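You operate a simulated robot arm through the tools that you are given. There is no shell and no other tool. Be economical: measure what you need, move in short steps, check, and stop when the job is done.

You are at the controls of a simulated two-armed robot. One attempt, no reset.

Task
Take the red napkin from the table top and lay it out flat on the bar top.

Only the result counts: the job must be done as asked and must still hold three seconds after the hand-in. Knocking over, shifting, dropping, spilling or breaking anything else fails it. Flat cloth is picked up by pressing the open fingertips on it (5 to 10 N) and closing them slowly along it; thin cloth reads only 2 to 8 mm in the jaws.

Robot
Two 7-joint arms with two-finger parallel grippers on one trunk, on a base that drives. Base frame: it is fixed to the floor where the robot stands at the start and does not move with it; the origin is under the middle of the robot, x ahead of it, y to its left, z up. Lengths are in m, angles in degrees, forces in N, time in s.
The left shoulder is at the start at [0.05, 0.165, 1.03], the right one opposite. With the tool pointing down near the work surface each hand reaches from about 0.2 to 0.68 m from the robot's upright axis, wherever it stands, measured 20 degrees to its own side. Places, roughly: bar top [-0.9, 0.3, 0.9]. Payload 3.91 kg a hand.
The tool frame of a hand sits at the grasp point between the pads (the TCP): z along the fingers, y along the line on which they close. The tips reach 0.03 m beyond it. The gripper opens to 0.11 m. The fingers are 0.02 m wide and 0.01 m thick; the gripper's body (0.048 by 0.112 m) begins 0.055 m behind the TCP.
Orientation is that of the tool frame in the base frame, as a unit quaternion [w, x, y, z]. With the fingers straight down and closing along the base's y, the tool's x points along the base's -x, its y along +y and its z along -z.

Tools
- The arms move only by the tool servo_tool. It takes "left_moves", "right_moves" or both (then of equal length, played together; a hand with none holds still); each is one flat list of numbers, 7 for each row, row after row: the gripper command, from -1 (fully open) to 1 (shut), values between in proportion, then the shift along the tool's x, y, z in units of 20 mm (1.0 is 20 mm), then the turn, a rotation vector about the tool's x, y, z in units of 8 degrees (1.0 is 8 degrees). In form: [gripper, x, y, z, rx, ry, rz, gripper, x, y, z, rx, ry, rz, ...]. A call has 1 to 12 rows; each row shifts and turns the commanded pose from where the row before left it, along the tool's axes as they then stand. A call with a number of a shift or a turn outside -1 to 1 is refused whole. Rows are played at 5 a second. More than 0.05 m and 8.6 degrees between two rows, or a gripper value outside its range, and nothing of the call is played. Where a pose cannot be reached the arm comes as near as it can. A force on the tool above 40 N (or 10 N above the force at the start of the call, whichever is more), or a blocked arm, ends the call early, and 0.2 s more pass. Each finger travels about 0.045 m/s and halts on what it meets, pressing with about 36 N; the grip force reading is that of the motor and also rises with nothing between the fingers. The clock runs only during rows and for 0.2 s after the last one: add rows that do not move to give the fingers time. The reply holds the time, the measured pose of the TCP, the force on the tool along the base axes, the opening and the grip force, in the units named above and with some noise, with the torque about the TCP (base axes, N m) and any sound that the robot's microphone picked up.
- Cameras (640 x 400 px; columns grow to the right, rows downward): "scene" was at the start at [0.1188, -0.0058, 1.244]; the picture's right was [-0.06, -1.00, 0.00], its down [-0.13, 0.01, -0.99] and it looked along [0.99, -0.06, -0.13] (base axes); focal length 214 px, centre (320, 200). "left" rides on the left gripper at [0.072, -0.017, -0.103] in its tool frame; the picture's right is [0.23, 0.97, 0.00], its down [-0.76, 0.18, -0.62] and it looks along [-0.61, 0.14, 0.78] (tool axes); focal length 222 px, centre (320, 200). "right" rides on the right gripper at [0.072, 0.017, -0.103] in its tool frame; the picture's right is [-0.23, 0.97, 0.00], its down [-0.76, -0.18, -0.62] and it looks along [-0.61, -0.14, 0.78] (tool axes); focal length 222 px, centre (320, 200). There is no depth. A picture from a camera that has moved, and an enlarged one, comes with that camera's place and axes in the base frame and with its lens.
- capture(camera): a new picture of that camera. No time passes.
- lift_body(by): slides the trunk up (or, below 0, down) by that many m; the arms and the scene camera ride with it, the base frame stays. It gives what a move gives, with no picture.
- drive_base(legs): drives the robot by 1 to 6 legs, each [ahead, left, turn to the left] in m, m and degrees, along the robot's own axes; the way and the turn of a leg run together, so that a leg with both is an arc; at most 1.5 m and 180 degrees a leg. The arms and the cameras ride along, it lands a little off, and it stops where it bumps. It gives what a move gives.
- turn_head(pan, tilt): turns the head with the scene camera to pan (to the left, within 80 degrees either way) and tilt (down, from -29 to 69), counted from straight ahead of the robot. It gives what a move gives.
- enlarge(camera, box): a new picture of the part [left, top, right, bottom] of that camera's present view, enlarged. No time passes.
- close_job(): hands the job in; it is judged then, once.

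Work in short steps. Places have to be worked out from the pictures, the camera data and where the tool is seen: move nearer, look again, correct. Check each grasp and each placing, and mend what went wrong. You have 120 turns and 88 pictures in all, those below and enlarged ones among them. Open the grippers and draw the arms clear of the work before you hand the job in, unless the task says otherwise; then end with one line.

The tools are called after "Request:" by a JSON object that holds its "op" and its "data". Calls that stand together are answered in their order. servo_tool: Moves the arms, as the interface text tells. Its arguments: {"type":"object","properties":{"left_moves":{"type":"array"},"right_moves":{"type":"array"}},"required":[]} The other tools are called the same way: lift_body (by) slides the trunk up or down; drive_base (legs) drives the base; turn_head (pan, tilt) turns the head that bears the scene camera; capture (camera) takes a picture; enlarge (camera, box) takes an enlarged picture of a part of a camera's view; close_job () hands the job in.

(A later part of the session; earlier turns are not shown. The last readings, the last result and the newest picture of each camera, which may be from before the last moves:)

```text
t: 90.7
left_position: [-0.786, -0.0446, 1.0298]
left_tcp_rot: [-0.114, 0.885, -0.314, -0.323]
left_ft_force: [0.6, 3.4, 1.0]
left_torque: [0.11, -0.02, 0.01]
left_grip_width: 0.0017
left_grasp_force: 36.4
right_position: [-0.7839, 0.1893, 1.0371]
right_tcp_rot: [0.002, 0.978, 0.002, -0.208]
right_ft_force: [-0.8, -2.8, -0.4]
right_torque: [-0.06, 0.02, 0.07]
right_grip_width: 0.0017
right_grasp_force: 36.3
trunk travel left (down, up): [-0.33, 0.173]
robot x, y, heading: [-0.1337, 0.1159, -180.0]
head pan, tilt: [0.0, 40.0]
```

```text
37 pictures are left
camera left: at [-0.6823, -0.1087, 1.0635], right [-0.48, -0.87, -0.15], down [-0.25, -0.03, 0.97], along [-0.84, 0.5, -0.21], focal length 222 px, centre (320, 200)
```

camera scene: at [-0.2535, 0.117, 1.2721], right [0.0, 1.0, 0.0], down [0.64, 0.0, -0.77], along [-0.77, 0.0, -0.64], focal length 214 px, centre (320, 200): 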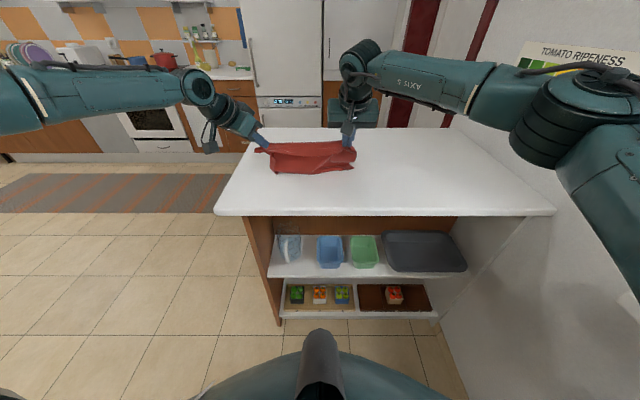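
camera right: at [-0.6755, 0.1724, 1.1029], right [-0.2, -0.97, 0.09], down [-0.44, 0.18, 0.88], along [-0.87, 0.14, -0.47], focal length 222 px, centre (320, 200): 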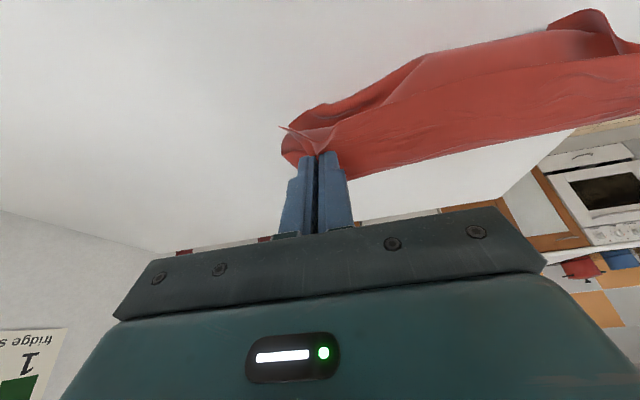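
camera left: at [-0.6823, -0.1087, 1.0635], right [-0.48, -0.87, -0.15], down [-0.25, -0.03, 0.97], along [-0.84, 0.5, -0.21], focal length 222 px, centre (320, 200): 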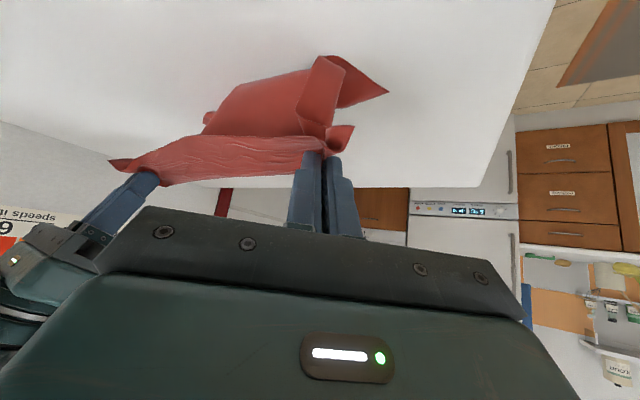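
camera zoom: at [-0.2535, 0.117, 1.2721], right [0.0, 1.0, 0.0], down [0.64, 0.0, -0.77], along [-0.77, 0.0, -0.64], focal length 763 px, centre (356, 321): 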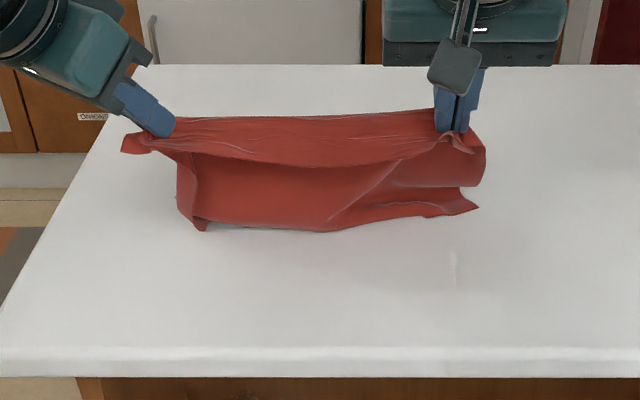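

The side view shows the free edge lying away at x≈−0.88 with the bend behind it: the lay-out is working. I continue backing and lowering.

Request:
{"op": "drive_base", "data": {"legs": [[-0.04, 0, 0]]}}

Request:
{"op": "lift_body", "data": {"by": -0.025}}

Request:
{"op": "drive_base", "data": {"legs": [[-0.035, 0, 0]]}}

Request:
{"op": "lift_body", "data": {"by": -0.02}}

Request:
{"op": "enlarge", "data": {"camera": "scene", "box": [220, 100, 420, 225]}}

Request:
{"op": "capture", "data": {"camera": "left"}}

```text
t: 91.6
left_position: [-0.7465, -0.0446, 1.0313]
left_tcp_rot: [-0.115, 0.885, -0.313, -0.324]
left_ft_force: [1.7, 4.8, 0.0]
left_torque: [0.12, -0.02, -0.03]
left_grip_width: 0.0021
left_grasp_force: 36.2
right_position: [-0.7441, 0.1901, 1.0381]
right_tcp_rot: [0.001, 0.978, 0.002, -0.209]
right_ft_force: [0.0, -3.0, -0.2]
right_torque: [-0.11, -0.02, 0.06]
right_grip_width: 0.0016
right_grasp_force: 36.3
trunk travel left (down, up): [-0.33, 0.173]
robot x, y, heading: [-0.0995, 0.1183, -179.9]
head pan, tilt: [0.0, 40.0]
```

```text
t: 92.3
left_position: [-0.7471, -0.0439, 1.005]
left_tcp_rot: [-0.115, 0.885, -0.315, -0.324]
left_ft_force: [-0.3, 4.0, -0.2]
left_torque: [0.12, 0.02, -0.03]
left_grip_width: 0.0016
left_grasp_force: 35.8
right_position: [-0.7444, 0.1886, 1.013]
right_tcp_rot: [0.002, 0.978, 0.002, -0.207]
right_ft_force: [0.4, -2.4, 0.4]
right_torque: [-0.08, 0.0, 0.03]
right_grip_width: 0.0014
right_grasp_force: 35.7
trunk travel left (down, up): [-0.305, 0.198]
robot x, y, heading: [-0.0967, 0.1179, -179.9]
head pan, tilt: [0.0, 40.0]
```

```text
t: 93.2
left_position: [-0.7135, -0.044, 1.0063]
left_tcp_rot: [-0.114, 0.885, -0.313, -0.324]
left_ft_force: [-0.2, 3.6, 0.4]
left_torque: [0.12, 0.0, 0.0]
left_grip_width: 0.0016
left_grasp_force: 36.1
right_position: [-0.7105, 0.1893, 1.012]
right_tcp_rot: [0.001, 0.978, 0.003, -0.21]
right_ft_force: [0.8, -3.9, -0.5]
right_torque: [-0.09, 0.0, 0.1]
right_grip_width: 0.0016
right_grasp_force: 36.1
trunk travel left (down, up): [-0.305, 0.198]
robot x, y, heading: [-0.0614, 0.1192, -179.9]
head pan, tilt: [0.0, 40.0]
```

```text
t: 93.8
left_position: [-0.7133, -0.0433, 0.9845]
left_tcp_rot: [-0.115, 0.885, -0.314, -0.324]
left_ft_force: [0.1, 3.0, -0.1]
left_torque: [0.1, 0.01, 0.01]
left_grip_width: 0.0018
left_grasp_force: 35.6
right_position: [-0.7098, 0.1898, 0.9929]
right_tcp_rot: [0.002, 0.978, 0.002, -0.207]
right_ft_force: [-0.3, -3.3, 0.2]
right_torque: [-0.04, -0.01, 0.05]
right_grip_width: 0.0017
right_grasp_force: 35.8
trunk travel left (down, up): [-0.285, 0.218]
robot x, y, heading: [-0.061, 0.1173, -179.9]
head pan, tilt: [0.0, 40.0]
```

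```text
3.20 times, centred on (320, 162) of scene
camera zoom: at [-0.1791, 0.1171, 1.2271], right [0.0, 1.0, 0.0], down [0.64, 0.0, -0.77], along [-0.77, 0.0, -0.64], focal length 686 px, centre (320, 320)
```

zoom: 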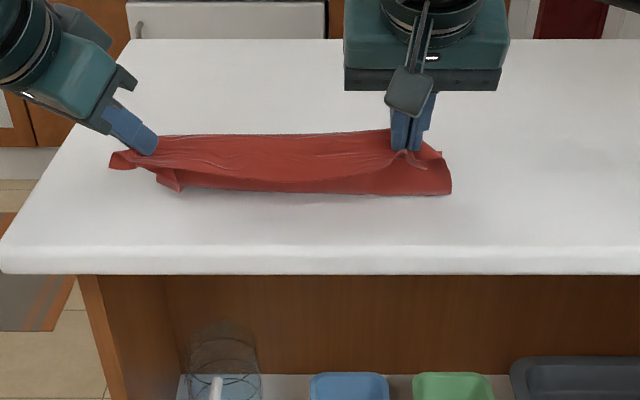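

```text
35 pictures are left
camera left: at [-0.6079, -0.1083, 1.0185], right [-0.48, -0.87, -0.15], down [-0.25, -0.03, 0.97], along [-0.84, 0.5, -0.21], focal length 222 px, centre (320, 200)
```

left: 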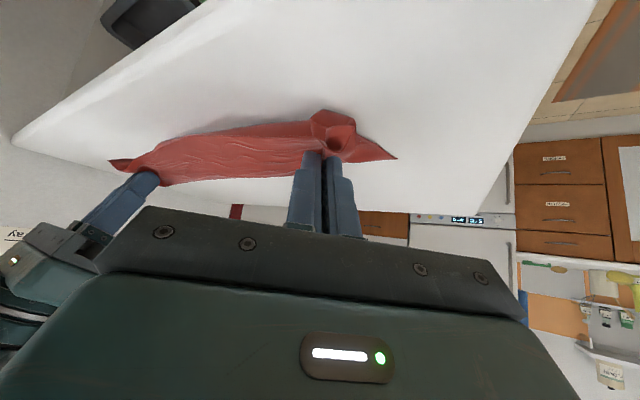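

The lay-out works but would end with the flap at the bar's front edge (edge ≈ −0.675). I lift again, go forward, and restart about 4 cm deeper on the bar.

Request:
{"op": "lift_body", "data": {"by": 0.15}}

Request:
{"op": "drive_base", "data": {"legs": [[0.2, 0, 0]]}}

Request:
{"op": "servo_tool", "data": {"left_moves": [1, 0, 0, 0, 0, -1, 0, 1, -0.4, 0.47, 0.45, 0, 0, 0, 1, -0.4, 0.47, 0.45, 0, 0, 0, 1, 0, 0, 0, 0, 0, 0], "right_moves": [1, 0, 0, 0, 0, -1, 0, 1, -0.64, 0, 0.4, 0, -1, 0, 1, -0.58, 0, 0.46, 0, 0, 0, 1, 0, 0, 0, 0, 0, 0]}}

Request:
{"op": "enlarge", "data": {"camera": "scene", "box": [200, 100, 440, 250]}}

Request:
{"op": "capture", "data": {"camera": "right"}}

```text
t: 95.6
left_position: [-0.7123, -0.0439, 1.1355]
left_tcp_rot: [-0.115, 0.885, -0.313, -0.324]
left_ft_force: [-0.6, 3.1, -0.3]
left_torque: [0.11, 0.02, 0.0]
left_grip_width: 0.002
left_grasp_force: 35.9
right_position: [-0.71, 0.1901, 1.1432]
right_tcp_rot: [0.0, 0.978, 0.002, -0.208]
right_ft_force: [0.3, -4.1, -0.4]
right_torque: [-0.09, -0.02, 0.08]
right_grip_width: 0.0014
right_grasp_force: 36.4
trunk travel left (down, up): [-0.435, 0.068]
robot x, y, heading: [-0.0632, 0.1187, -180.1]
head pan, tilt: [0.0, 40.0]
```

```text
t: 97.2
left_position: [-0.9157, -0.0464, 1.1342]
left_tcp_rot: [-0.115, 0.885, -0.312, -0.325]
left_ft_force: [-0.2, 4.0, -0.7]
left_torque: [0.09, 0.0, 0.02]
left_grip_width: 0.0016
left_grasp_force: 35.8
right_position: [-0.9147, 0.1891, 1.1428]
right_tcp_rot: [0.002, 0.978, 0.002, -0.208]
right_ft_force: [0.8, -3.5, 0.4]
right_torque: [-0.09, -0.02, 0.06]
right_grip_width: 0.0014
right_grasp_force: 36.2
trunk travel left (down, up): [-0.435, 0.068]
robot x, y, heading: [-0.2691, 0.1181, -179.7]
head pan, tilt: [0.0, 40.0]
```

```text
t: 98.2
left_position: [-0.9407, -0.0475, 1.136]
left_tcp_rot: [-0.137, 0.86, -0.305, -0.384]
left_ft_force: [-0.2, 3.6, 0.1]
left_torque: [0.1, -0.02, -0.02]
left_grip_width: 0.0014
left_grasp_force: 36.1
left hand out of reach, approached as far as the arm can: row 3
right_position: [-0.9412, 0.189, 1.142]
right_tcp_rot: [0.003, 0.939, 0.003, -0.343]
right_ft_force: [0.2, -3.2, -1.4]
right_torque: [-0.05, -0.02, 0.05]
right_grip_width: 0.0017
right_grasp_force: 35.9
trunk travel left (down, up): [-0.435, 0.068]
robot x, y, heading: [-0.2674, 0.1173, -179.7]
head pan, tilt: [0.0, 40.0]
```

```text
2.67 times, centred on (320, 175) of scene
camera zoom: at [-0.3826, 0.1168, 1.3771], right [0.0, 1.0, 0.0], down [0.64, 0.0, -0.77], along [-0.77, 0.0, -0.64], focal length 572 px, centre (320, 267)
```

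zoom: 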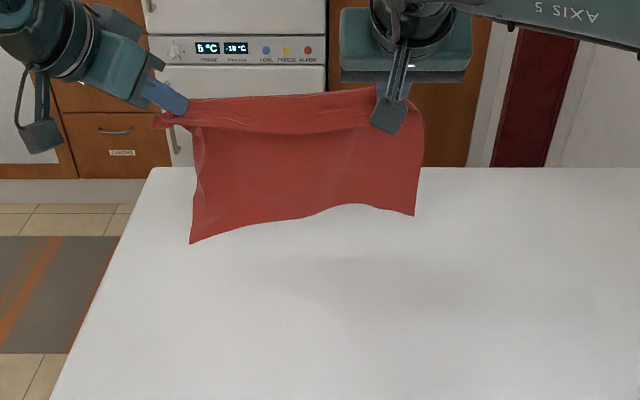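

```text
33 pictures are left
camera right: at [-0.8196, 0.1717, 1.1753], right [-0.17, -0.97, 0.15], down [-0.18, 0.18, 0.97], along [-0.97, 0.13, -0.21], focal length 222 px, centre (320, 200)
```

right: 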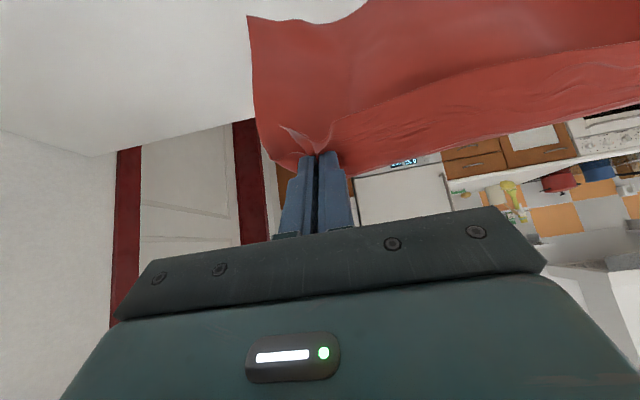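

Cloth hangs clean, 4.7 cm deeper than before. I repeat the lowering-and-backing sequence.

Request:
{"op": "lift_body", "data": {"by": -0.04}}

Request:
{"op": "drive_base", "data": {"legs": [[-0.035, 0, 0]]}}

Request:
{"op": "lift_body", "data": {"by": -0.02}}

Request:
{"op": "drive_base", "data": {"legs": [[-0.035, 0, 0]]}}

Request:
{"op": "lift_body", "data": {"by": -0.025}}

Request:
{"op": "drive_base", "data": {"legs": [[-0.035, 0, 0]]}}

Request:
{"op": "lift_body", "data": {"by": -0.025}}

Request:
{"op": "drive_base", "data": {"legs": [[-0.04, 0, 0]]}}

Request:
{"op": "lift_body", "data": {"by": -0.025}}

Request:
{"op": "capture", "data": {"camera": "left"}}

```text
t: 99.0
left_position: [-0.9405, -0.0473, 1.0942]
left_tcp_rot: [-0.137, 0.86, -0.305, -0.386]
left_ft_force: [0.6, 3.5, 0.7]
left_torque: [0.06, -0.01, -0.01]
left_grip_width: 0.0017
left_grasp_force: 37.2
right_position: [-0.9424, 0.1889, 1.1016]
right_tcp_rot: [0.002, 0.939, 0.002, -0.344]
right_ft_force: [-0.4, -2.8, -0.7]
right_torque: [-0.07, -0.01, 0.09]
right_grip_width: 0.0015
right_grasp_force: 35.8
trunk travel left (down, up): [-0.395, 0.108]
robot x, y, heading: [-0.2648, 0.1193, -180.0]
head pan, tilt: [0.0, 40.0]
```

```text
t: 99.9
left_position: [-0.9061, -0.0478, 1.0958]
left_tcp_rot: [-0.137, 0.86, -0.304, -0.386]
left_ft_force: [0.1, 3.2, 0.3]
left_torque: [0.08, 0.0, 0.0]
left_grip_width: 0.0016
left_grasp_force: 36.2
right_position: [-0.9062, 0.1899, 1.1034]
right_tcp_rot: [0.002, 0.94, 0.002, -0.342]
right_ft_force: [0.7, -2.6, -0.7]
right_torque: [-0.07, -0.04, 0.06]
right_grip_width: 0.0016
right_grasp_force: 36.0
trunk travel left (down, up): [-0.395, 0.108]
robot x, y, heading: [-0.2331, 0.1178, -179.9]
head pan, tilt: [0.0, 40.0]
```

```text
t: 100.6
left_position: [-0.9048, -0.0464, 1.0752]
left_tcp_rot: [-0.137, 0.86, -0.304, -0.386]
left_ft_force: [0.1, 2.7, 0.2]
left_torque: [0.09, 0.01, -0.01]
left_grip_width: 0.0018
left_grasp_force: 35.9
right_position: [-0.9065, 0.1884, 1.0833]
right_tcp_rot: [0.002, 0.94, 0.002, -0.342]
right_ft_force: [1.1, -3.0, 0.3]
right_torque: [-0.05, 0.01, 0.11]
right_grip_width: 0.0017
right_grasp_force: 35.8
trunk travel left (down, up): [-0.375, 0.128]
robot x, y, heading: [-0.2269, 0.1145, -180.2]
head pan, tilt: [0.0, 40.0]
```

```text
t: 101.4
left_position: [-0.8696, -0.0475, 1.0762]
left_tcp_rot: [-0.136, 0.86, -0.304, -0.386]
left_ft_force: [-0.2, 3.6, -0.1]
left_torque: [0.12, -0.01, -0.03]
left_grip_width: 0.0016
left_grasp_force: 35.8
right_position: [-0.8707, 0.1888, 1.0835]
right_tcp_rot: [0.002, 0.939, 0.001, -0.343]
right_ft_force: [0.9, -3.7, 0.4]
right_torque: [-0.07, -0.03, 0.12]
right_grip_width: 0.0014
right_grasp_force: 36.1
trunk travel left (down, up): [-0.375, 0.128]
robot x, y, heading: [-0.1924, 0.1117, -179.6]
head pan, tilt: [0.0, 40.0]
```

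```text
t: 102.2
left_position: [-0.87, -0.0451, 1.0516]
left_tcp_rot: [-0.136, 0.861, -0.304, -0.385]
left_ft_force: [0.4, 2.8, 1.0]
left_torque: [0.08, 0.0, -0.02]
left_grip_width: 0.002
left_grasp_force: 35.8
right_position: [-0.8721, 0.1894, 1.0572]
right_tcp_rot: [0.002, 0.94, 0.002, -0.342]
right_ft_force: [0.1, -3.2, -0.2]
right_torque: [-0.05, -0.01, 0.05]
right_grip_width: 0.0015
right_grasp_force: 36.0
trunk travel left (down, up): [-0.35, 0.153]
robot x, y, heading: [-0.1984, 0.1174, -180.2]
head pan, tilt: [0.0, 40.0]
```

```text
t: 103.0
left_position: [-0.8338, -0.0476, 1.0508]
left_tcp_rot: [-0.136, 0.86, -0.304, -0.385]
left_ft_force: [0.5, 3.4, -0.4]
left_torque: [0.06, -0.02, 0.0]
left_grip_width: 0.0017
left_grasp_force: 36.3
right_position: [-0.8367, 0.1886, 1.0582]
right_tcp_rot: [0.003, 0.939, 0.002, -0.343]
right_ft_force: [-0.5, -2.8, 0.6]
right_torque: [-0.06, 0.01, 0.09]
right_grip_width: 0.0017
right_grasp_force: 35.9
trunk travel left (down, up): [-0.35, 0.153]
robot x, y, heading: [-0.1622, 0.1145, -180.0]
head pan, tilt: [0.0, 40.0]
```

```text
t: 103.7
left_position: [-0.8355, -0.0458, 1.0263]
left_tcp_rot: [-0.137, 0.86, -0.305, -0.385]
left_ft_force: [-0.4, 2.6, 0.0]
left_torque: [0.05, 0.0, 0.01]
left_grip_width: 0.0018
left_grasp_force: 36.5
right_position: [-0.8366, 0.1885, 1.0329]
right_tcp_rot: [0.001, 0.94, 0.002, -0.343]
right_ft_force: [0.6, -2.2, 0.0]
right_torque: [-0.05, -0.03, 0.03]
right_grip_width: 0.0017
right_grasp_force: 36.2
trunk travel left (down, up): [-0.325, 0.178]
robot x, y, heading: [-0.154, 0.1182, -179.9]
head pan, tilt: [0.0, 40.0]
```

```text
t: 104.6
left_position: [-0.7951, -0.0462, 1.0259]
left_tcp_rot: [-0.137, 0.86, -0.305, -0.386]
left_ft_force: [-0.4, 3.1, 0.5]
left_torque: [0.1, -0.03, 0.0]
left_grip_width: 0.0019
left_grasp_force: 36.0
right_position: [-0.7958, 0.1892, 1.0336]
right_tcp_rot: [0.002, 0.94, 0.002, -0.342]
right_ft_force: [-0.1, -1.8, 0.1]
right_torque: [-0.07, 0.01, 0.09]
right_grip_width: 0.0018
right_grasp_force: 36.4
trunk travel left (down, up): [-0.325, 0.178]
robot x, y, heading: [-0.1212, 0.1171, -179.8]
head pan, tilt: [0.0, 40.0]
```

```text
t: 105.3
left_position: [-0.7961, -0.0462, 0.9993]
left_tcp_rot: [-0.137, 0.86, -0.305, -0.385]
left_ft_force: [-0.1, 2.2, -0.5]
left_torque: [0.06, -0.05, -0.03]
left_grip_width: 0.0019
left_grasp_force: 35.6
right_position: [-0.7981, 0.1883, 1.0073]
right_tcp_rot: [0.003, 0.94, 0.003, -0.342]
right_ft_force: [-0.1, -2.6, 0.5]
right_torque: [-0.06, 0.02, 0.06]
right_grip_width: 0.0015
right_grasp_force: 36.3
trunk travel left (down, up): [-0.3, 0.203]
robot x, y, heading: [-0.122, 0.1195, -179.8]
head pan, tilt: [0.0, 40.0]
```

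```text
32 pictures are left
camera left: at [-0.6887, -0.1127, 1.0163], right [-0.5, -0.85, -0.17], down [-0.14, -0.11, 0.98], along [-0.86, 0.51, -0.07], focal length 222 px, centre (320, 200)
```

left: 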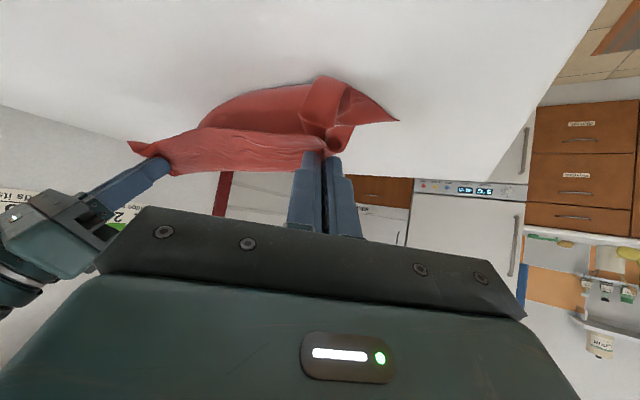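

Free edge at x≈−0.93, bend progressing. I continue to the near-taut low position.

Request:
{"op": "drive_base", "data": {"legs": [[-0.04, 0, 0]]}}

Request:
{"op": "lift_body", "data": {"by": -0.02}}

Request:
{"op": "drive_base", "data": {"legs": [[-0.025, 0, 0]]}}

Request:
{"op": "lift_body", "data": {"by": -0.01}}

Request:
{"op": "capture", "data": {"camera": "left"}}

Request:
{"op": "enlarge", "data": {"camera": "scene", "box": [220, 100, 420, 225]}}

```text
t: 106.2
left_position: [-0.7564, -0.0458, 1.0008]
left_tcp_rot: [-0.137, 0.86, -0.305, -0.386]
left_ft_force: [0.0, 3.2, -0.4]
left_torque: [0.07, -0.02, -0.02]
left_grip_width: 0.0017
left_grasp_force: 35.8
right_position: [-0.757, 0.1886, 1.0087]
right_tcp_rot: [0.001, 0.939, 0.002, -0.343]
right_ft_force: [1.9, -2.2, -0.5]
right_torque: [-0.05, 0.0, 0.1]
right_grip_width: 0.0018
right_grasp_force: 35.6
trunk travel left (down, up): [-0.3, 0.203]
robot x, y, heading: [-0.0798, 0.1168, -179.6]
head pan, tilt: [0.0, 40.0]
```

```text
t: 106.9
left_position: [-0.7553, -0.0454, 0.9821]
left_tcp_rot: [-0.137, 0.86, -0.305, -0.386]
left_ft_force: [0.2, 2.2, 0.0]
left_torque: [0.07, 0.02, 0.01]
left_grip_width: 0.0018
left_grasp_force: 35.9
right_position: [-0.757, 0.1888, 0.988]
right_tcp_rot: [0.002, 0.94, 0.002, -0.342]
right_ft_force: [0.9, -2.6, 0.2]
right_torque: [-0.05, -0.01, 0.08]
right_grip_width: 0.0019
right_grasp_force: 36.4
trunk travel left (down, up): [-0.28, 0.223]
robot x, y, heading: [-0.0832, 0.1138, -179.9]
head pan, tilt: [0.0, 40.0]
```

```text
t: 107.7
left_position: [-0.7302, -0.0466, 0.9812]
left_tcp_rot: [-0.137, 0.86, -0.305, -0.386]
left_ft_force: [-0.9, 3.4, 0.3]
left_torque: [0.09, -0.01, 0.02]
left_grip_width: 0.0018
left_grasp_force: 35.9
right_position: [-0.7309, 0.1899, 0.9884]
right_tcp_rot: [0.002, 0.939, 0.002, -0.343]
right_ft_force: [-0.1, -3.1, 0.5]
right_torque: [-0.05, 0.0, 0.07]
right_grip_width: 0.0016
right_grasp_force: 35.6
trunk travel left (down, up): [-0.28, 0.223]
robot x, y, heading: [-0.0607, 0.1194, -179.9]
head pan, tilt: [0.0, 40.0]
```

```text
t: 108.2
left_position: [-0.7322, -0.0467, 0.9702]
left_tcp_rot: [-0.138, 0.859, -0.306, -0.386]
left_ft_force: [-1.4, 2.6, -0.6]
left_torque: [0.07, 0.03, -0.04]
left_grip_width: 0.0017
left_grasp_force: 36.2
right_position: [-0.7307, 0.1891, 0.9781]
right_tcp_rot: [0.003, 0.939, 0.003, -0.343]
right_ft_force: [-0.5, -1.9, 0.1]
right_torque: [-0.04, -0.02, 0.07]
right_grip_width: 0.0018
right_grasp_force: 36.1
trunk travel left (down, up): [-0.27, 0.233]
robot x, y, heading: [-0.0544, 0.1183, -179.7]
head pan, tilt: [0.0, 40.0]
```

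```text
31 pictures are left
camera left: at [-0.6238, -0.1123, 0.9863], right [-0.5, -0.85, -0.17], down [-0.14, -0.11, 0.98], along [-0.86, 0.51, -0.07], focal length 222 px, centre (320, 200)
```

left: 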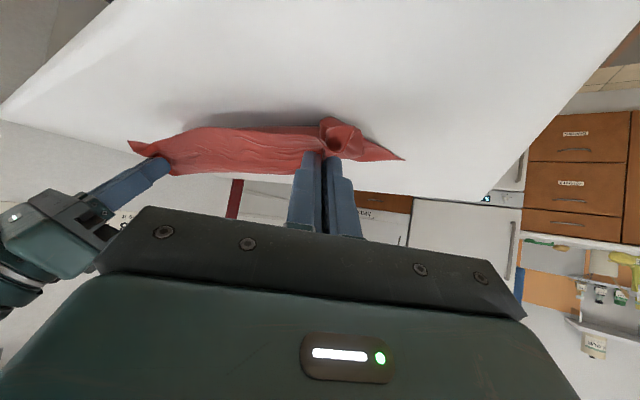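

```text
3.20 times, centred on (320, 162) of scene
camera zoom: at [-0.1729, 0.1171, 1.2121], right [0.0, 1.0, 0.0], down [0.64, 0.0, -0.77], along [-0.77, 0.0, -0.64], focal length 686 px, centre (320, 320)
```

zoom: 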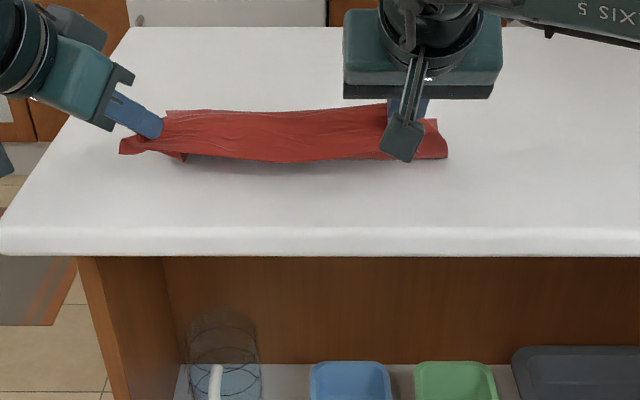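

Nearly taut now. I back 2.5 cm more, level the right hand (4 mm lower), then descend vertically 2 cm and look at the flap.

Request:
{"op": "drive_base", "data": {"legs": [[-0.025, 0, 0]]}}

Request:
{"op": "servo_tool", "data": {"right_moves": [1, 0.13, 0, 0.15, 0, 0, 0, 1, 0, 0, 0, 0, 0, 0]}}

Request:
{"op": "lift_body", "data": {"by": -0.02}}

Request:
{"op": "enlarge", "data": {"camera": "scene", "box": [220, 100, 420, 225]}}

Request:
{"op": "capture", "data": {"camera": "right"}}

```text
t: 109.1
left_position: [-0.706, -0.0466, 0.9703]
left_tcp_rot: [-0.137, 0.86, -0.305, -0.385]
left_ft_force: [-0.5, 2.8, -0.5]
left_torque: [0.05, 0.0, 0.0]
left_grip_width: 0.0019
left_grasp_force: 35.9
right_position: [-0.7074, 0.1896, 0.9789]
right_tcp_rot: [0.002, 0.939, 0.003, -0.343]
right_ft_force: [1.2, -3.0, -0.2]
right_torque: [-0.07, -0.03, 0.05]
right_grip_width: 0.0016
right_grasp_force: 36.0
trunk travel left (down, up): [-0.27, 0.233]
robot x, y, heading: [-0.0327, 0.1172, -179.8]
head pan, tilt: [0.0, 40.0]
```

```text
t: 109.7
left_position: [-0.7062, -0.0459, 0.9707]
left_tcp_rot: [-0.137, 0.86, -0.305, -0.386]
left_ft_force: [0.6, 2.6, 0.1]
left_torque: [0.05, 0.02, 0.01]
left_grip_width: 0.0015
left_grasp_force: 35.6
right_position: [-0.707, 0.1891, 0.9737]
right_tcp_rot: [0.003, 0.94, 0.003, -0.342]
right_ft_force: [1.1, -1.7, -0.7]
right_torque: [-0.07, -0.01, 0.06]
right_grip_width: 0.0013
right_grasp_force: 36.5
trunk travel left (down, up): [-0.27, 0.233]
robot x, y, heading: [-0.0282, 0.1155, -179.9]
head pan, tilt: [0.0, 40.0]
```

```text
t: 110.3
left_position: [-0.7051, -0.0466, 0.9511]
left_tcp_rot: [-0.137, 0.86, -0.304, -0.386]
left_ft_force: [-0.5, 2.5, 0.0]
left_torque: [0.1, 0.04, 0.01]
left_grip_width: 0.0017
left_grasp_force: 35.7
right_position: [-0.7072, 0.1895, 0.9535]
right_tcp_rot: [0.002, 0.94, 0.003, -0.342]
right_ft_force: [0.7, -2.4, -1.2]
right_torque: [-0.06, 0.0, 0.04]
right_grip_width: 0.0017
right_grasp_force: 36.1
trunk travel left (down, up): [-0.25, 0.253]
robot x, y, heading: [-0.032, 0.1161, -180.2]
head pan, tilt: [0.0, 40.0]
```

```text
3.20 times, centred on (320, 162) of scene
camera zoom: at [-0.1482, 0.1171, 1.1921], right [0.0, 1.0, 0.0], down [0.64, 0.0, -0.77], along [-0.77, 0.0, -0.64], focal length 686 px, centre (320, 320)
```

zoom: 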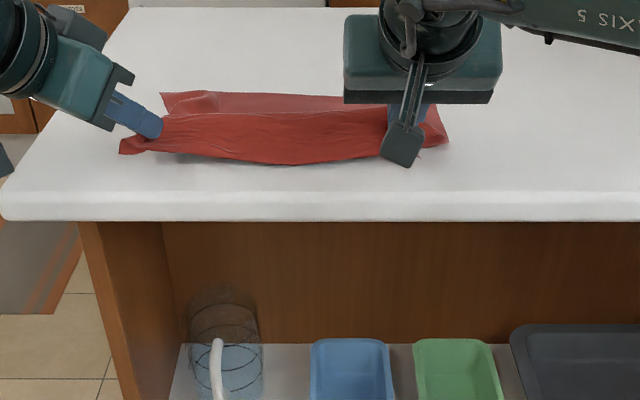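

```text
28 pictures are left
camera right: at [-0.5846, 0.1724, 0.9867], right [-0.17, -0.97, 0.15], down [-0.18, 0.18, 0.97], along [-0.97, 0.13, -0.21], focal length 222 px, centre (320, 200)
```

right: 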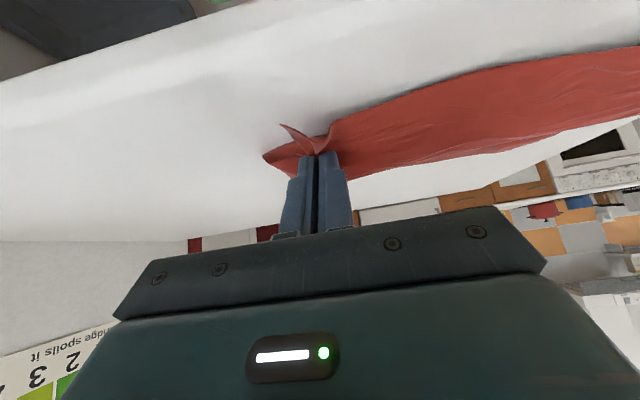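

The body is now laid out behind the pinch line and the flap projects toward me. I lower straight down 1.8 cm more and check forces.

Request:
{"op": "lift_body", "data": {"by": -0.018}}

Request:
{"op": "enlarge", "data": {"camera": "scene", "box": [220, 100, 420, 225]}}

```text
t: 111.0
left_position: [-0.7061, -0.0464, 0.9324]
left_tcp_rot: [-0.137, 0.86, -0.305, -0.385]
left_ft_force: [0.0, 2.4, 0.8]
left_torque: [0.07, 0.01, 0.0]
left_grip_width: 0.0018
left_grasp_force: 36.2
right_position: [-0.7064, 0.1891, 0.9356]
right_tcp_rot: [0.002, 0.94, 0.002, -0.341]
right_ft_force: [-0.5, -3.2, 0.3]
right_torque: [-0.06, 0.01, 0.04]
right_grip_width: 0.0016
right_grasp_force: 36.1
trunk travel left (down, up): [-0.232, 0.271]
robot x, y, heading: [-0.0319, 0.1179, -179.8]
head pan, tilt: [0.0, 40.0]
```

```text
3.20 times, centred on (320, 162) of scene
camera zoom: at [-0.1482, 0.1171, 1.1741], right [0.0, 1.0, 0.0], down [0.64, 0.0, -0.77], along [-0.77, 0.0, -0.64], focal length 686 px, centre (320, 320)
```

zoom: 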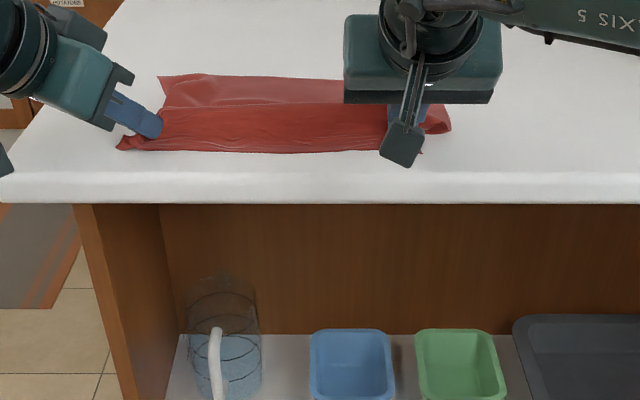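

I lower the last 6 mm to light contact.

Request:
{"op": "lift_body", "data": {"by": -0.006}}

Request:
{"op": "capture", "data": {"camera": "left"}}

```text
t: 111.5
left_position: [-0.706, -0.0459, 0.9282]
left_tcp_rot: [-0.137, 0.859, -0.304, -0.388]
left_ft_force: [-1.1, 2.4, 4.9]
left_torque: [0.11, 0.08, 0.0]
left_grip_width: 0.0016
left_grasp_force: 36.1
right_position: [-0.7071, 0.1889, 0.932]
right_tcp_rot: [0.003, 0.939, 0.003, -0.344]
right_ft_force: [-0.8, -1.8, 5.7]
right_torque: [-0.08, 0.12, 0.07]
right_grip_width: 0.0019
right_grasp_force: 36.0
trunk travel left (down, up): [-0.226, 0.277]
robot x, y, heading: [-0.0309, 0.1158, -180.0]
head pan, tilt: [0.0, 40.0]
```

```text
26 pictures are left
camera left: at [-0.5989, -0.1121, 0.9439], right [-0.5, -0.85, -0.17], down [-0.14, -0.11, 0.98], along [-0.86, 0.51, -0.06], focal length 222 px, centre (320, 200)
```

left: 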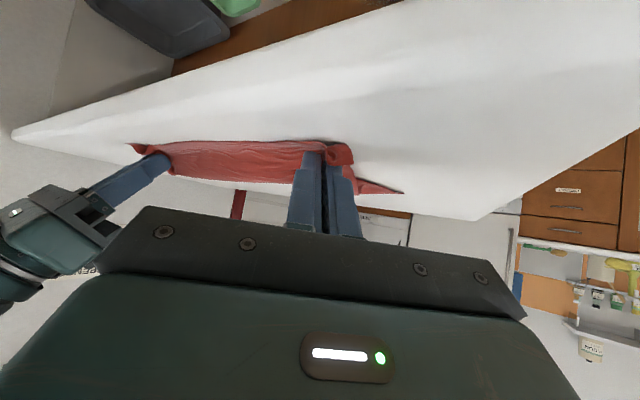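

Both touch lightly (~5 N). I open the jaws slowly to 3.5 cm, which also spreads the bunches, then rise 5 cm and look.

Request:
{"op": "servo_tool", "data": {"left_moves": [0.9, 0, 0, 0, 0, 0, 0, 0.8, 0, 0, 0, 0, 0, 0, 0.7, 0, 0, 0, 0, 0, 0, 0.6, 0, 0, 0, 0, 0, 0, 0.5, 0, 0, 0, 0, 0, 0, 0.4, 0, 0, 0, 0, 0, 0, 0.4, 0, 0, 0, 0, 0, 0], "right_moves": [0.9, 0, 0, 0, 0, 0, 0, 0.8, 0, 0, 0, 0, 0, 0, 0.7, 0, 0, 0, 0, 0, 0, 0.6, 0, 0, 0, 0, 0, 0, 0.5, 0, 0, 0, 0, 0, 0, 0.4, 0, 0, 0, 0, 0, 0, 0.4, 0, 0, 0, 0, 0, 0]}}

Request:
{"op": "lift_body", "data": {"by": 0.1}}

Request:
{"op": "enlarge", "data": {"camera": "scene", "box": [200, 100, 440, 250]}}

Request:
{"op": "capture", "data": {"camera": "left"}}

```text
t: 113.1
left_position: [-0.7056, -0.0461, 0.9292]
left_tcp_rot: [-0.138, 0.859, -0.305, -0.387]
left_ft_force: [0.2, 0.0, 12.3]
left_torque: [0.12, 0.15, 0.02]
left_grip_width: 0.0322
left_grasp_force: 0.1
right_position: [-0.7065, 0.1897, 0.9302]
right_tcp_rot: [0.002, 0.939, 0.003, -0.343]
right_ft_force: [0.0, -0.8, 0.6]
right_torque: [0.02, 0.01, 0.01]
right_grip_width: 0.0329
right_grasp_force: 0.1
trunk travel left (down, up): [-0.226, 0.277]
robot x, y, heading: [-0.031, 0.1168, -180.1]
head pan, tilt: [0.0, 40.0]
```

```text
t: 114.5
left_position: [-0.7053, -0.0462, 1.0258]
left_tcp_rot: [-0.138, 0.86, -0.304, -0.386]
left_ft_force: [0.8, 0.4, -0.7]
left_torque: [0.0, 0.02, 0.03]
left_grip_width: 0.0332
left_grasp_force: 0.0
right_position: [-0.7075, 0.1898, 1.0299]
right_tcp_rot: [0.002, 0.94, 0.002, -0.342]
right_ft_force: [1.3, -0.2, 0.4]
right_torque: [0.02, -0.02, -0.02]
right_grip_width: 0.0332
right_grasp_force: 0.0
trunk travel left (down, up): [-0.326, 0.177]
robot x, y, heading: [-0.0303, 0.1175, -179.9]
head pan, tilt: [0.0, 40.0]
```

```text
2.67 times, centred on (320, 175) of scene
camera zoom: at [-0.1486, 0.1171, 1.268], right [0.0, 1.0, 0.0], down [0.64, 0.0, -0.77], along [-0.77, 0.0, -0.64], focal length 572 px, centre (320, 267)
```

zoom: 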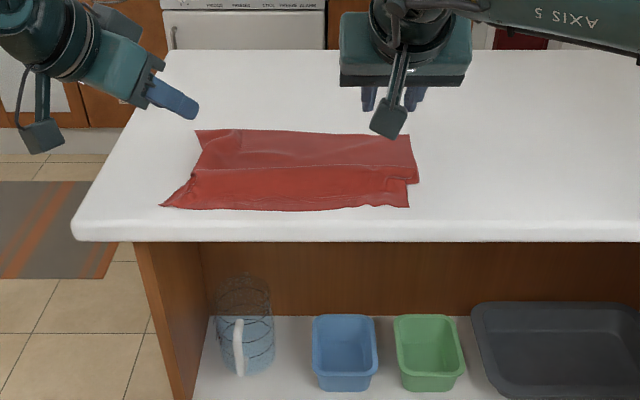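

```text
24 pictures are left
camera left: at [-0.5994, -0.1124, 1.0419], right [-0.5, -0.85, -0.17], down [-0.15, -0.11, 0.98], along [-0.86, 0.51, -0.07], focal length 222 px, centre (320, 200)
```

left: 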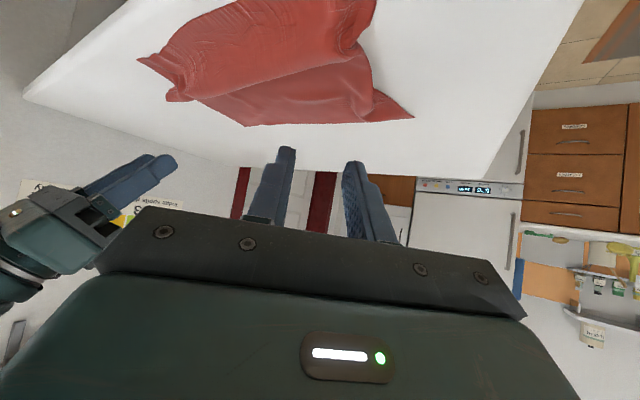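

The cloth is down, but ~3.5 cm of depth is lost in a fold near x≈−0.79. I raise the trunk and look from above.

Request:
{"op": "lift_body", "data": {"by": 0.17}}

Request:
{"op": "turn_head", "data": {"pan": 0, "tilt": 45}}

Request:
{"op": "enlarge", "data": {"camera": "scene", "box": [220, 130, 420, 255]}}

Request:
{"op": "capture", "data": {"camera": "right"}}

```text
t: 116.4
left_position: [-0.7061, -0.0462, 1.1959]
left_tcp_rot: [-0.138, 0.86, -0.305, -0.386]
left_ft_force: [0.5, -0.7, -0.2]
left_torque: [0.0, 0.0, -0.01]
left_grip_width: 0.0327
left_grasp_force: 0.0
right_position: [-0.7063, 0.1889, 1.1996]
right_tcp_rot: [0.003, 0.94, 0.003, -0.342]
right_ft_force: [0.3, 0.1, -0.4]
right_torque: [0.01, 0.0, -0.01]
right_grip_width: 0.0329
right_grasp_force: 0.0
trunk travel left (down, up): [-0.496, 0.007]
robot x, y, heading: [-0.0322, 0.1165, -179.6]
head pan, tilt: [0.0, 40.0]
```

```text
t: 117.0
left_position: [-0.7054, -0.0452, 1.1955]
left_tcp_rot: [-0.135, 0.861, -0.303, -0.386]
left_ft_force: [0.7, -0.6, 0.1]
left_torque: [0.0, 0.02, 0.02]
left_grip_width: 0.0328
left_grasp_force: 0.0
right_position: [-0.7071, 0.1885, 1.2009]
right_tcp_rot: [0.003, 0.94, 0.003, -0.342]
right_ft_force: [0.3, -0.7, 0.0]
right_torque: [-0.05, 0.01, 0.01]
right_grip_width: 0.0329
right_grasp_force: 0.0
trunk travel left (down, up): [-0.496, 0.007]
robot x, y, heading: [-0.0286, 0.1202, -179.8]
head pan, tilt: [0.0, 45.0]
```

```text
3.20 times, centred on (320, 192) of scene
camera zoom: at [-0.1446, 0.1171, 1.4309], right [0.0, 1.0, 0.0], down [0.71, 0.0, -0.71], along [-0.71, 0.0, -0.71], focal length 686 px, centre (320, 224)
```

zoom: 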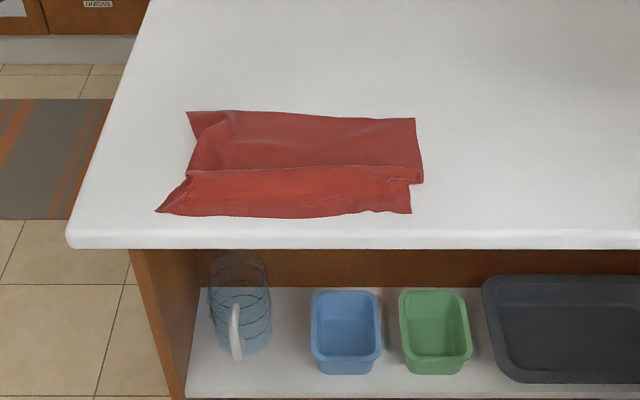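

```text
22 pictures are left
camera right: at [-0.5848, 0.1725, 1.2327], right [-0.17, -0.97, 0.15], down [-0.18, 0.18, 0.97], along [-0.97, 0.13, -0.21], focal length 222 px, centre (320, 200)
```

right: 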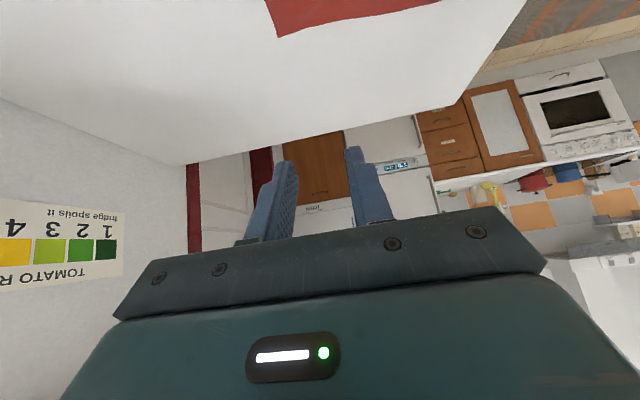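

Seen from above there is a Z-fold across at x≈−0.77 (about 2 cm overlap); far edge at −0.88. I'll press closed fingertips near the far edge and drag it away to open the fold. First shift/close the hands and move forward.

Request:
{"op": "servo_tool", "data": {"left_moves": [1, -0.42, -0.776, 0.47, 0, 0, 0, 1, -0.42, -0.776, 0.47, 0, 0, 0, 1, 0, 0, 0, 0, 0, 0], "right_moves": [1, 0, 0, 0, 0, 0, 0, 1, 0, 0, 0, 0, 0, 0, 1, 0, 0, 0, 0, 0, 0]}}

Request:
{"op": "drive_base", "data": {"legs": [[0.143, 0, 0]]}}

Request:
{"op": "lift_body", "data": {"by": -0.24}}

Request:
{"op": "capture", "data": {"camera": "left"}}

Request:
{"op": "capture", "data": {"camera": "scene"}}

```text
t: 117.8
left_position: [-0.6905, -0.018, 1.1994]
left_tcp_rot: [-0.137, 0.86, -0.304, -0.385]
left_ft_force: [-0.9, 0.3, 0.6]
left_torque: [0.0, 0.03, -0.04]
left_grip_width: 0.0
left_grasp_force: 36.2
left hand out of reach, approached as far as the arm can: row 1, 2
right_position: [-0.7068, 0.1891, 1.1996]
right_tcp_rot: [0.002, 0.94, 0.002, -0.342]
right_ft_force: [0.3, -0.1, 0.6]
right_torque: [0.02, -0.01, -0.02]
right_grip_width: 0.0
right_grasp_force: 35.9
trunk travel left (down, up): [-0.496, 0.007]
robot x, y, heading: [-0.0328, 0.1187, -180.0]
head pan, tilt: [0.0, 45.0]
```

```text
t: 119.2
left_position: [-0.8335, -0.0159, 1.1994]
left_tcp_rot: [-0.138, 0.86, -0.305, -0.385]
left_ft_force: [-0.2, 0.2, -0.2]
left_torque: [0.02, -0.04, 0.02]
left_grip_width: 0.0
left_grasp_force: 35.8
right_position: [-0.8514, 0.1899, 1.1999]
right_tcp_rot: [0.001, 0.94, 0.001, -0.342]
right_ft_force: [-0.3, 0.4, 0.2]
right_torque: [-0.01, 0.03, 0.0]
right_grip_width: 0.0002
right_grasp_force: 36.1
trunk travel left (down, up): [-0.496, 0.007]
robot x, y, heading: [-0.1765, 0.1193, -180.0]
head pan, tilt: [0.0, 45.0]
```

```text
t: 121.7
left_position: [-0.8328, -0.0165, 0.9601]
left_tcp_rot: [-0.138, 0.859, -0.306, -0.386]
left_ft_force: [0.4, 0.6, -0.9]
left_torque: [0.01, 0.03, 0.0]
left_grip_width: 0.0001
left_grasp_force: 36.1
right_position: [-0.8504, 0.1898, 0.9601]
right_tcp_rot: [0.002, 0.94, 0.002, -0.341]
right_ft_force: [0.5, 0.3, -0.1]
right_torque: [-0.03, -0.03, -0.02]
right_grip_width: 0.0
right_grasp_force: 35.7
trunk travel left (down, up): [-0.256, 0.247]
robot x, y, heading: [-0.1726, 0.1152, -180.2]
head pan, tilt: [0.0, 45.0]
```

```text
21 pictures are left
camera left: at [-0.7269, -0.0822, 0.9761], right [-0.5, -0.85, -0.17], down [-0.14, -0.11, 0.98], along [-0.86, 0.51, -0.07], focal length 222 px, centre (320, 200)
```

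left: 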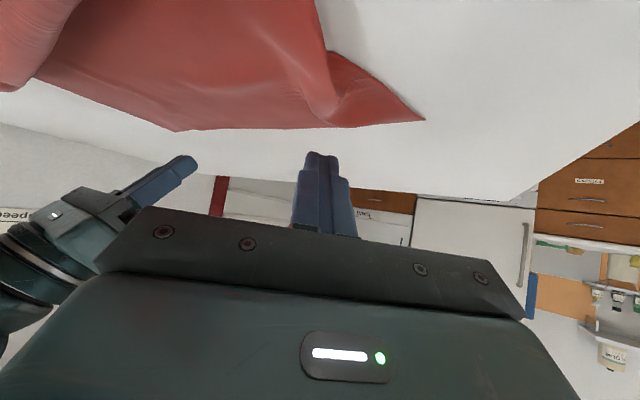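

```text
20 pictures are left
camera scene: at [-0.2879, 0.1172, 1.1909], right [0.0, 1.0, 0.0], down [0.71, 0.0, -0.71], along [-0.71, 0.0, -0.71], focal length 214 px, centre (320, 200)
```

scene: 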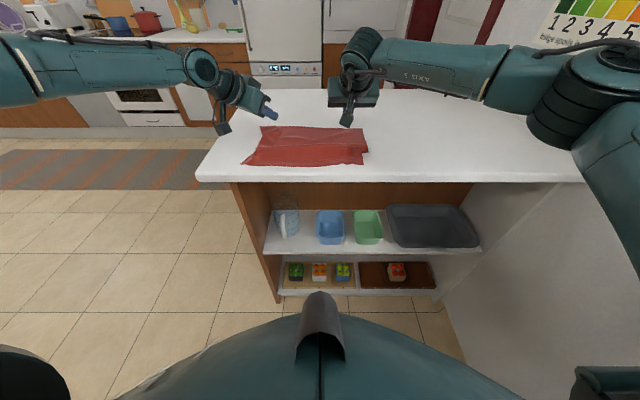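

Tips are ~3 cm inside the far edge. I lower to press.

Request:
{"op": "lift_body", "data": {"by": -0.031}}

```text
t: 122.5
left_position: [-0.8338, -0.0153, 0.9289]
left_tcp_rot: [-0.137, 0.859, -0.306, -0.386]
left_ft_force: [-0.7, -0.3, -0.4]
left_torque: [-0.02, 0.04, 0.03]
left_grip_width: 0.0
left_grasp_force: 35.4
right_position: [-0.8502, 0.1897, 0.9302]
right_tcp_rot: [0.003, 0.939, 0.002, -0.344]
right_ft_force: [-1.1, 0.2, 5.6]
right_torque: [0.01, 0.13, 0.03]
right_grip_width: 0.0
right_grasp_force: 36.1
trunk travel left (down, up): [-0.225, 0.278]
robot x, y, heading: [-0.1765, 0.1191, -180.2]
head pan, tilt: [0.0, 45.0]
```

Right presses 5.6 N; left is just short. I lower the left by 3 mm.

Request:
{"op": "servo_tool", "data": {"left_moves": [1, 0.11, 0, 0.1, 0, 0, 0, 1, 0, 0, 0, 0, 0, 0]}}

```text
t: 123.0
left_position: [-0.8333, -0.0158, 0.9288]
left_tcp_rot: [-0.137, 0.859, -0.305, -0.386]
left_ft_force: [0.1, -0.2, 3.3]
left_torque: [0.04, 0.06, 0.02]
left_grip_width: 0.0
left_grasp_force: 36.0
right_position: [-0.8499, 0.1923, 0.9313]
right_tcp_rot: [0.003, 0.939, 0.002, -0.344]
right_ft_force: [-0.5, -0.2, 7.0]
right_torque: [-0.03, 0.13, 0.0]
right_grip_width: 0.0
right_grasp_force: 36.2
trunk travel left (down, up): [-0.225, 0.278]
robot x, y, heading: [-0.1716, 0.1195, -179.8]
head pan, tilt: [0.0, 45.0]
```

Add a touch more left pressure and drag forward 3.5 cm with the base.

Request:
{"op": "servo_tool", "data": {"left_moves": [1, 0.03, 0, 0.03, 0, 0, 0, 1, 0, 0, 0, 0, 0, 0]}}

Request:
{"op": "drive_base", "data": {"legs": [[0.035, 0, 0]]}}

Request:
{"op": "enlarge", "data": {"camera": "scene", "box": [220, 90, 420, 215]}}

```text
t: 123.7
left_position: [-0.8344, -0.0168, 0.9285]
left_tcp_rot: [-0.138, 0.859, -0.306, -0.388]
left_ft_force: [-1.8, 0.3, 7.3]
left_torque: [0.05, 0.11, 0.01]
left_grip_width: 0.0
left_grasp_force: 36.1
right_position: [-0.85, 0.1902, 0.9315]
right_tcp_rot: [0.002, 0.939, 0.002, -0.343]
right_ft_force: [-1.9, -0.5, 8.4]
right_torque: [-0.03, 0.1, 0.02]
right_grip_width: 0.0
right_grasp_force: 35.9
trunk travel left (down, up): [-0.225, 0.278]
robot x, y, heading: [-0.1758, 0.1179, -180.1]
head pan, tilt: [0.0, 45.0]
```

```text
t: 124.5
left_position: [-0.8684, -0.0163, 0.9278]
left_tcp_rot: [-0.137, 0.859, -0.306, -0.387]
left_ft_force: [-3.3, -0.3, 10.2]
left_torque: [0.07, 0.14, 0.01]
left_grip_width: 0.0
left_grasp_force: 36.0
right_position: [-0.8835, 0.1906, 0.9303]
right_tcp_rot: [0.003, 0.939, 0.002, -0.344]
right_ft_force: [-1.6, -0.7, 6.0]
right_torque: [-0.01, 0.14, -0.01]
right_grip_width: 0.0001
right_grasp_force: 36.1
trunk travel left (down, up): [-0.225, 0.278]
robot x, y, heading: [-0.2101, 0.1191, 180.1]
head pan, tilt: [0.0, 45.0]
```

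```text
3.20 times, centred on (320, 152) of scene
camera zoom: at [-0.321, 0.1173, 1.1601], right [0.0, 1.0, 0.0], down [0.71, 0.0, -0.71], along [-0.71, 0.0, -0.71], focal length 686 px, centre (320, 352)
```

zoom: 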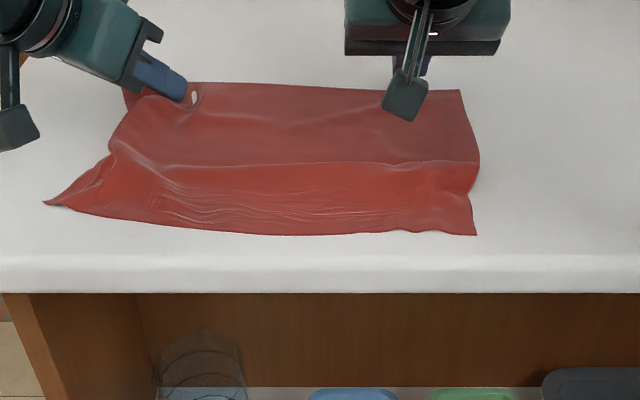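

The fold is opening well (depth now 0.22). One more 1.3 cm of drag, then rise and look.

Request:
{"op": "drive_base", "data": {"legs": [[0.013, 0, 0]]}}

Request:
{"op": "lift_body", "data": {"by": 0.25}}

Request:
{"op": "drive_base", "data": {"legs": [[-0.14, 0, 0]]}}

Request:
{"op": "enlarge", "data": {"camera": "scene", "box": [220, 130, 420, 255]}}

```text
t: 125.3
left_position: [-0.8816, -0.0165, 0.9274]
left_tcp_rot: [-0.138, 0.858, -0.306, -0.388]
left_ft_force: [-0.4, 0.4, 3.7]
left_torque: [0.04, 0.11, 0.03]
left_grip_width: 0.0001
left_grasp_force: 36.0
right_position: [-0.8968, 0.1907, 0.9305]
right_tcp_rot: [0.003, 0.939, 0.002, -0.343]
right_ft_force: [-0.9, -0.6, 6.5]
right_torque: [-0.04, 0.11, 0.0]
right_grip_width: 0.0
right_grasp_force: 36.4
trunk travel left (down, up): [-0.225, 0.278]
robot x, y, heading: [-0.2213, 0.1198, 180.0]
head pan, tilt: [0.0, 45.0]
```

```text
t: 127.8
left_position: [-0.8812, -0.0157, 1.1771]
left_tcp_rot: [-0.138, 0.859, -0.305, -0.387]
left_ft_force: [-0.3, 0.1, 0.3]
left_torque: [0.01, -0.03, 0.0]
left_grip_width: 0.0
left_grasp_force: 36.3
right_position: [-0.8976, 0.1913, 1.1804]
right_tcp_rot: [0.002, 0.939, 0.002, -0.344]
right_ft_force: [0.0, 0.2, -0.3]
right_torque: [0.0, -0.02, 0.02]
right_grip_width: 0.0
right_grasp_force: 35.8
trunk travel left (down, up): [-0.475, 0.028]
robot x, y, heading: [-0.2189, 0.1172, 179.9]
head pan, tilt: [0.0, 45.0]
```

```text
t: 129.2
left_position: [-0.7411, -0.0173, 1.1785]
left_tcp_rot: [-0.136, 0.859, -0.303, -0.389]
left_ft_force: [0.0, -0.6, 0.9]
left_torque: [0.0, 0.0, 0.0]
left_grip_width: 0.0
left_grasp_force: 36.1
right_position: [-0.7583, 0.1904, 1.1802]
right_tcp_rot: [0.003, 0.939, 0.002, -0.344]
right_ft_force: [0.3, -0.2, 0.6]
right_torque: [0.01, 0.02, -0.01]
right_grip_width: 0.0001
right_grasp_force: 35.9
trunk travel left (down, up): [-0.475, 0.028]
robot x, y, heading: [-0.0852, 0.1171, -180.1]
head pan, tilt: [0.0, 45.0]
```

```text
3.20 times, centred on (320, 192) of scene
camera zoom: at [-0.1948, 0.1171, 1.4099], right [0.0, 1.0, 0.0], down [0.71, 0.0, -0.71], along [-0.71, 0.0, -0.71], focal length 686 px, centre (320, 224)
```

zoom: 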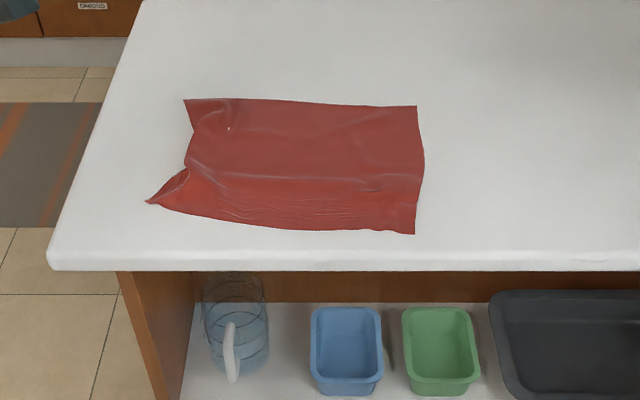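

Nearly flat; the left edge has a waist with a pleat near (x −0.81, y −0.02). I'll hold with the right hand and press-drag the left mid-edge outward by 3 cm.

Request:
{"op": "servo_tool", "data": {"left_moves": [1, 0.38, 0.7, -0.42, 0, 0, 0, 1, 0, 0, 0, 0, 0, 0]}}

Request:
{"op": "drive_base", "data": {"legs": [[0.052, 0, 0]]}}

Request:
{"op": "lift_body", "data": {"by": -0.249}}

Request:
{"op": "enlarge", "data": {"camera": "scene", "box": [220, 90, 420, 215]}}

```text
t: 129.8
left_position: [-0.7423, -0.0345, 1.1775]
left_tcp_rot: [-0.137, 0.859, -0.304, -0.388]
left_ft_force: [0.2, 0.6, -0.2]
left_torque: [-0.01, 0.01, 0.01]
left_grip_width: 0.0004
left_grasp_force: 36.2
right_position: [-0.7578, 0.1904, 1.1793]
right_tcp_rot: [0.002, 0.939, 0.001, -0.344]
right_ft_force: [-0.1, 0.2, 0.2]
right_torque: [-0.03, 0.0, -0.02]
right_grip_width: 0.0
right_grasp_force: 35.7
trunk travel left (down, up): [-0.475, 0.028]
robot x, y, heading: [-0.0783, 0.1153, -179.7]
head pan, tilt: [0.0, 45.0]
```

```text
t: 130.7
left_position: [-0.797, -0.0347, 1.1774]
left_tcp_rot: [-0.138, 0.859, -0.304, -0.388]
left_ft_force: [0.1, -0.9, -0.1]
left_torque: [0.02, -0.03, 0.0]
left_grip_width: 0.0
left_grasp_force: 35.9
right_position: [-0.8131, 0.1895, 1.1797]
right_tcp_rot: [0.003, 0.94, 0.002, -0.342]
right_ft_force: [0.0, -0.5, -0.5]
right_torque: [-0.04, -0.02, -0.01]
right_grip_width: 0.0004
right_grasp_force: 36.6
trunk travel left (down, up): [-0.475, 0.028]
robot x, y, heading: [-0.1308, 0.1196, -179.8]
head pan, tilt: [0.0, 45.0]
```

```text
t: 133.3
left_position: [-0.7969, -0.0355, 0.9289]
left_tcp_rot: [-0.138, 0.859, -0.304, -0.388]
left_ft_force: [0.2, -0.2, 0.5]
left_torque: [-0.02, 0.04, 0.03]
left_grip_width: 0.0001
left_grasp_force: 36.0
right_position: [-0.812, 0.1904, 0.9302]
right_tcp_rot: [0.002, 0.939, 0.001, -0.344]
right_ft_force: [0.3, -0.4, -0.3]
right_torque: [0.01, 0.03, 0.01]
right_grip_width: 0.0
right_grasp_force: 36.1
trunk travel left (down, up): [-0.226, 0.277]
robot x, y, heading: [-0.1366, 0.1187, -179.9]
head pan, tilt: [0.0, 45.0]
```

```text
3.20 times, centred on (320, 152) of scene
camera zoom: at [-0.2488, 0.1171, 1.1609], right [0.0, 1.0, 0.0], down [0.71, 0.0, -0.71], along [-0.71, 0.0, -0.71], focal length 686 px, centre (320, 352)
```

zoom: 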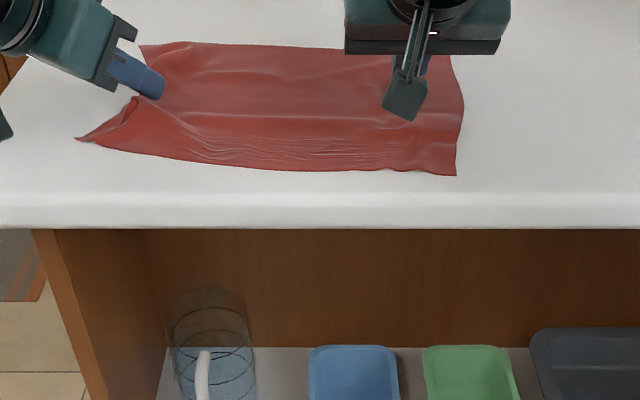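

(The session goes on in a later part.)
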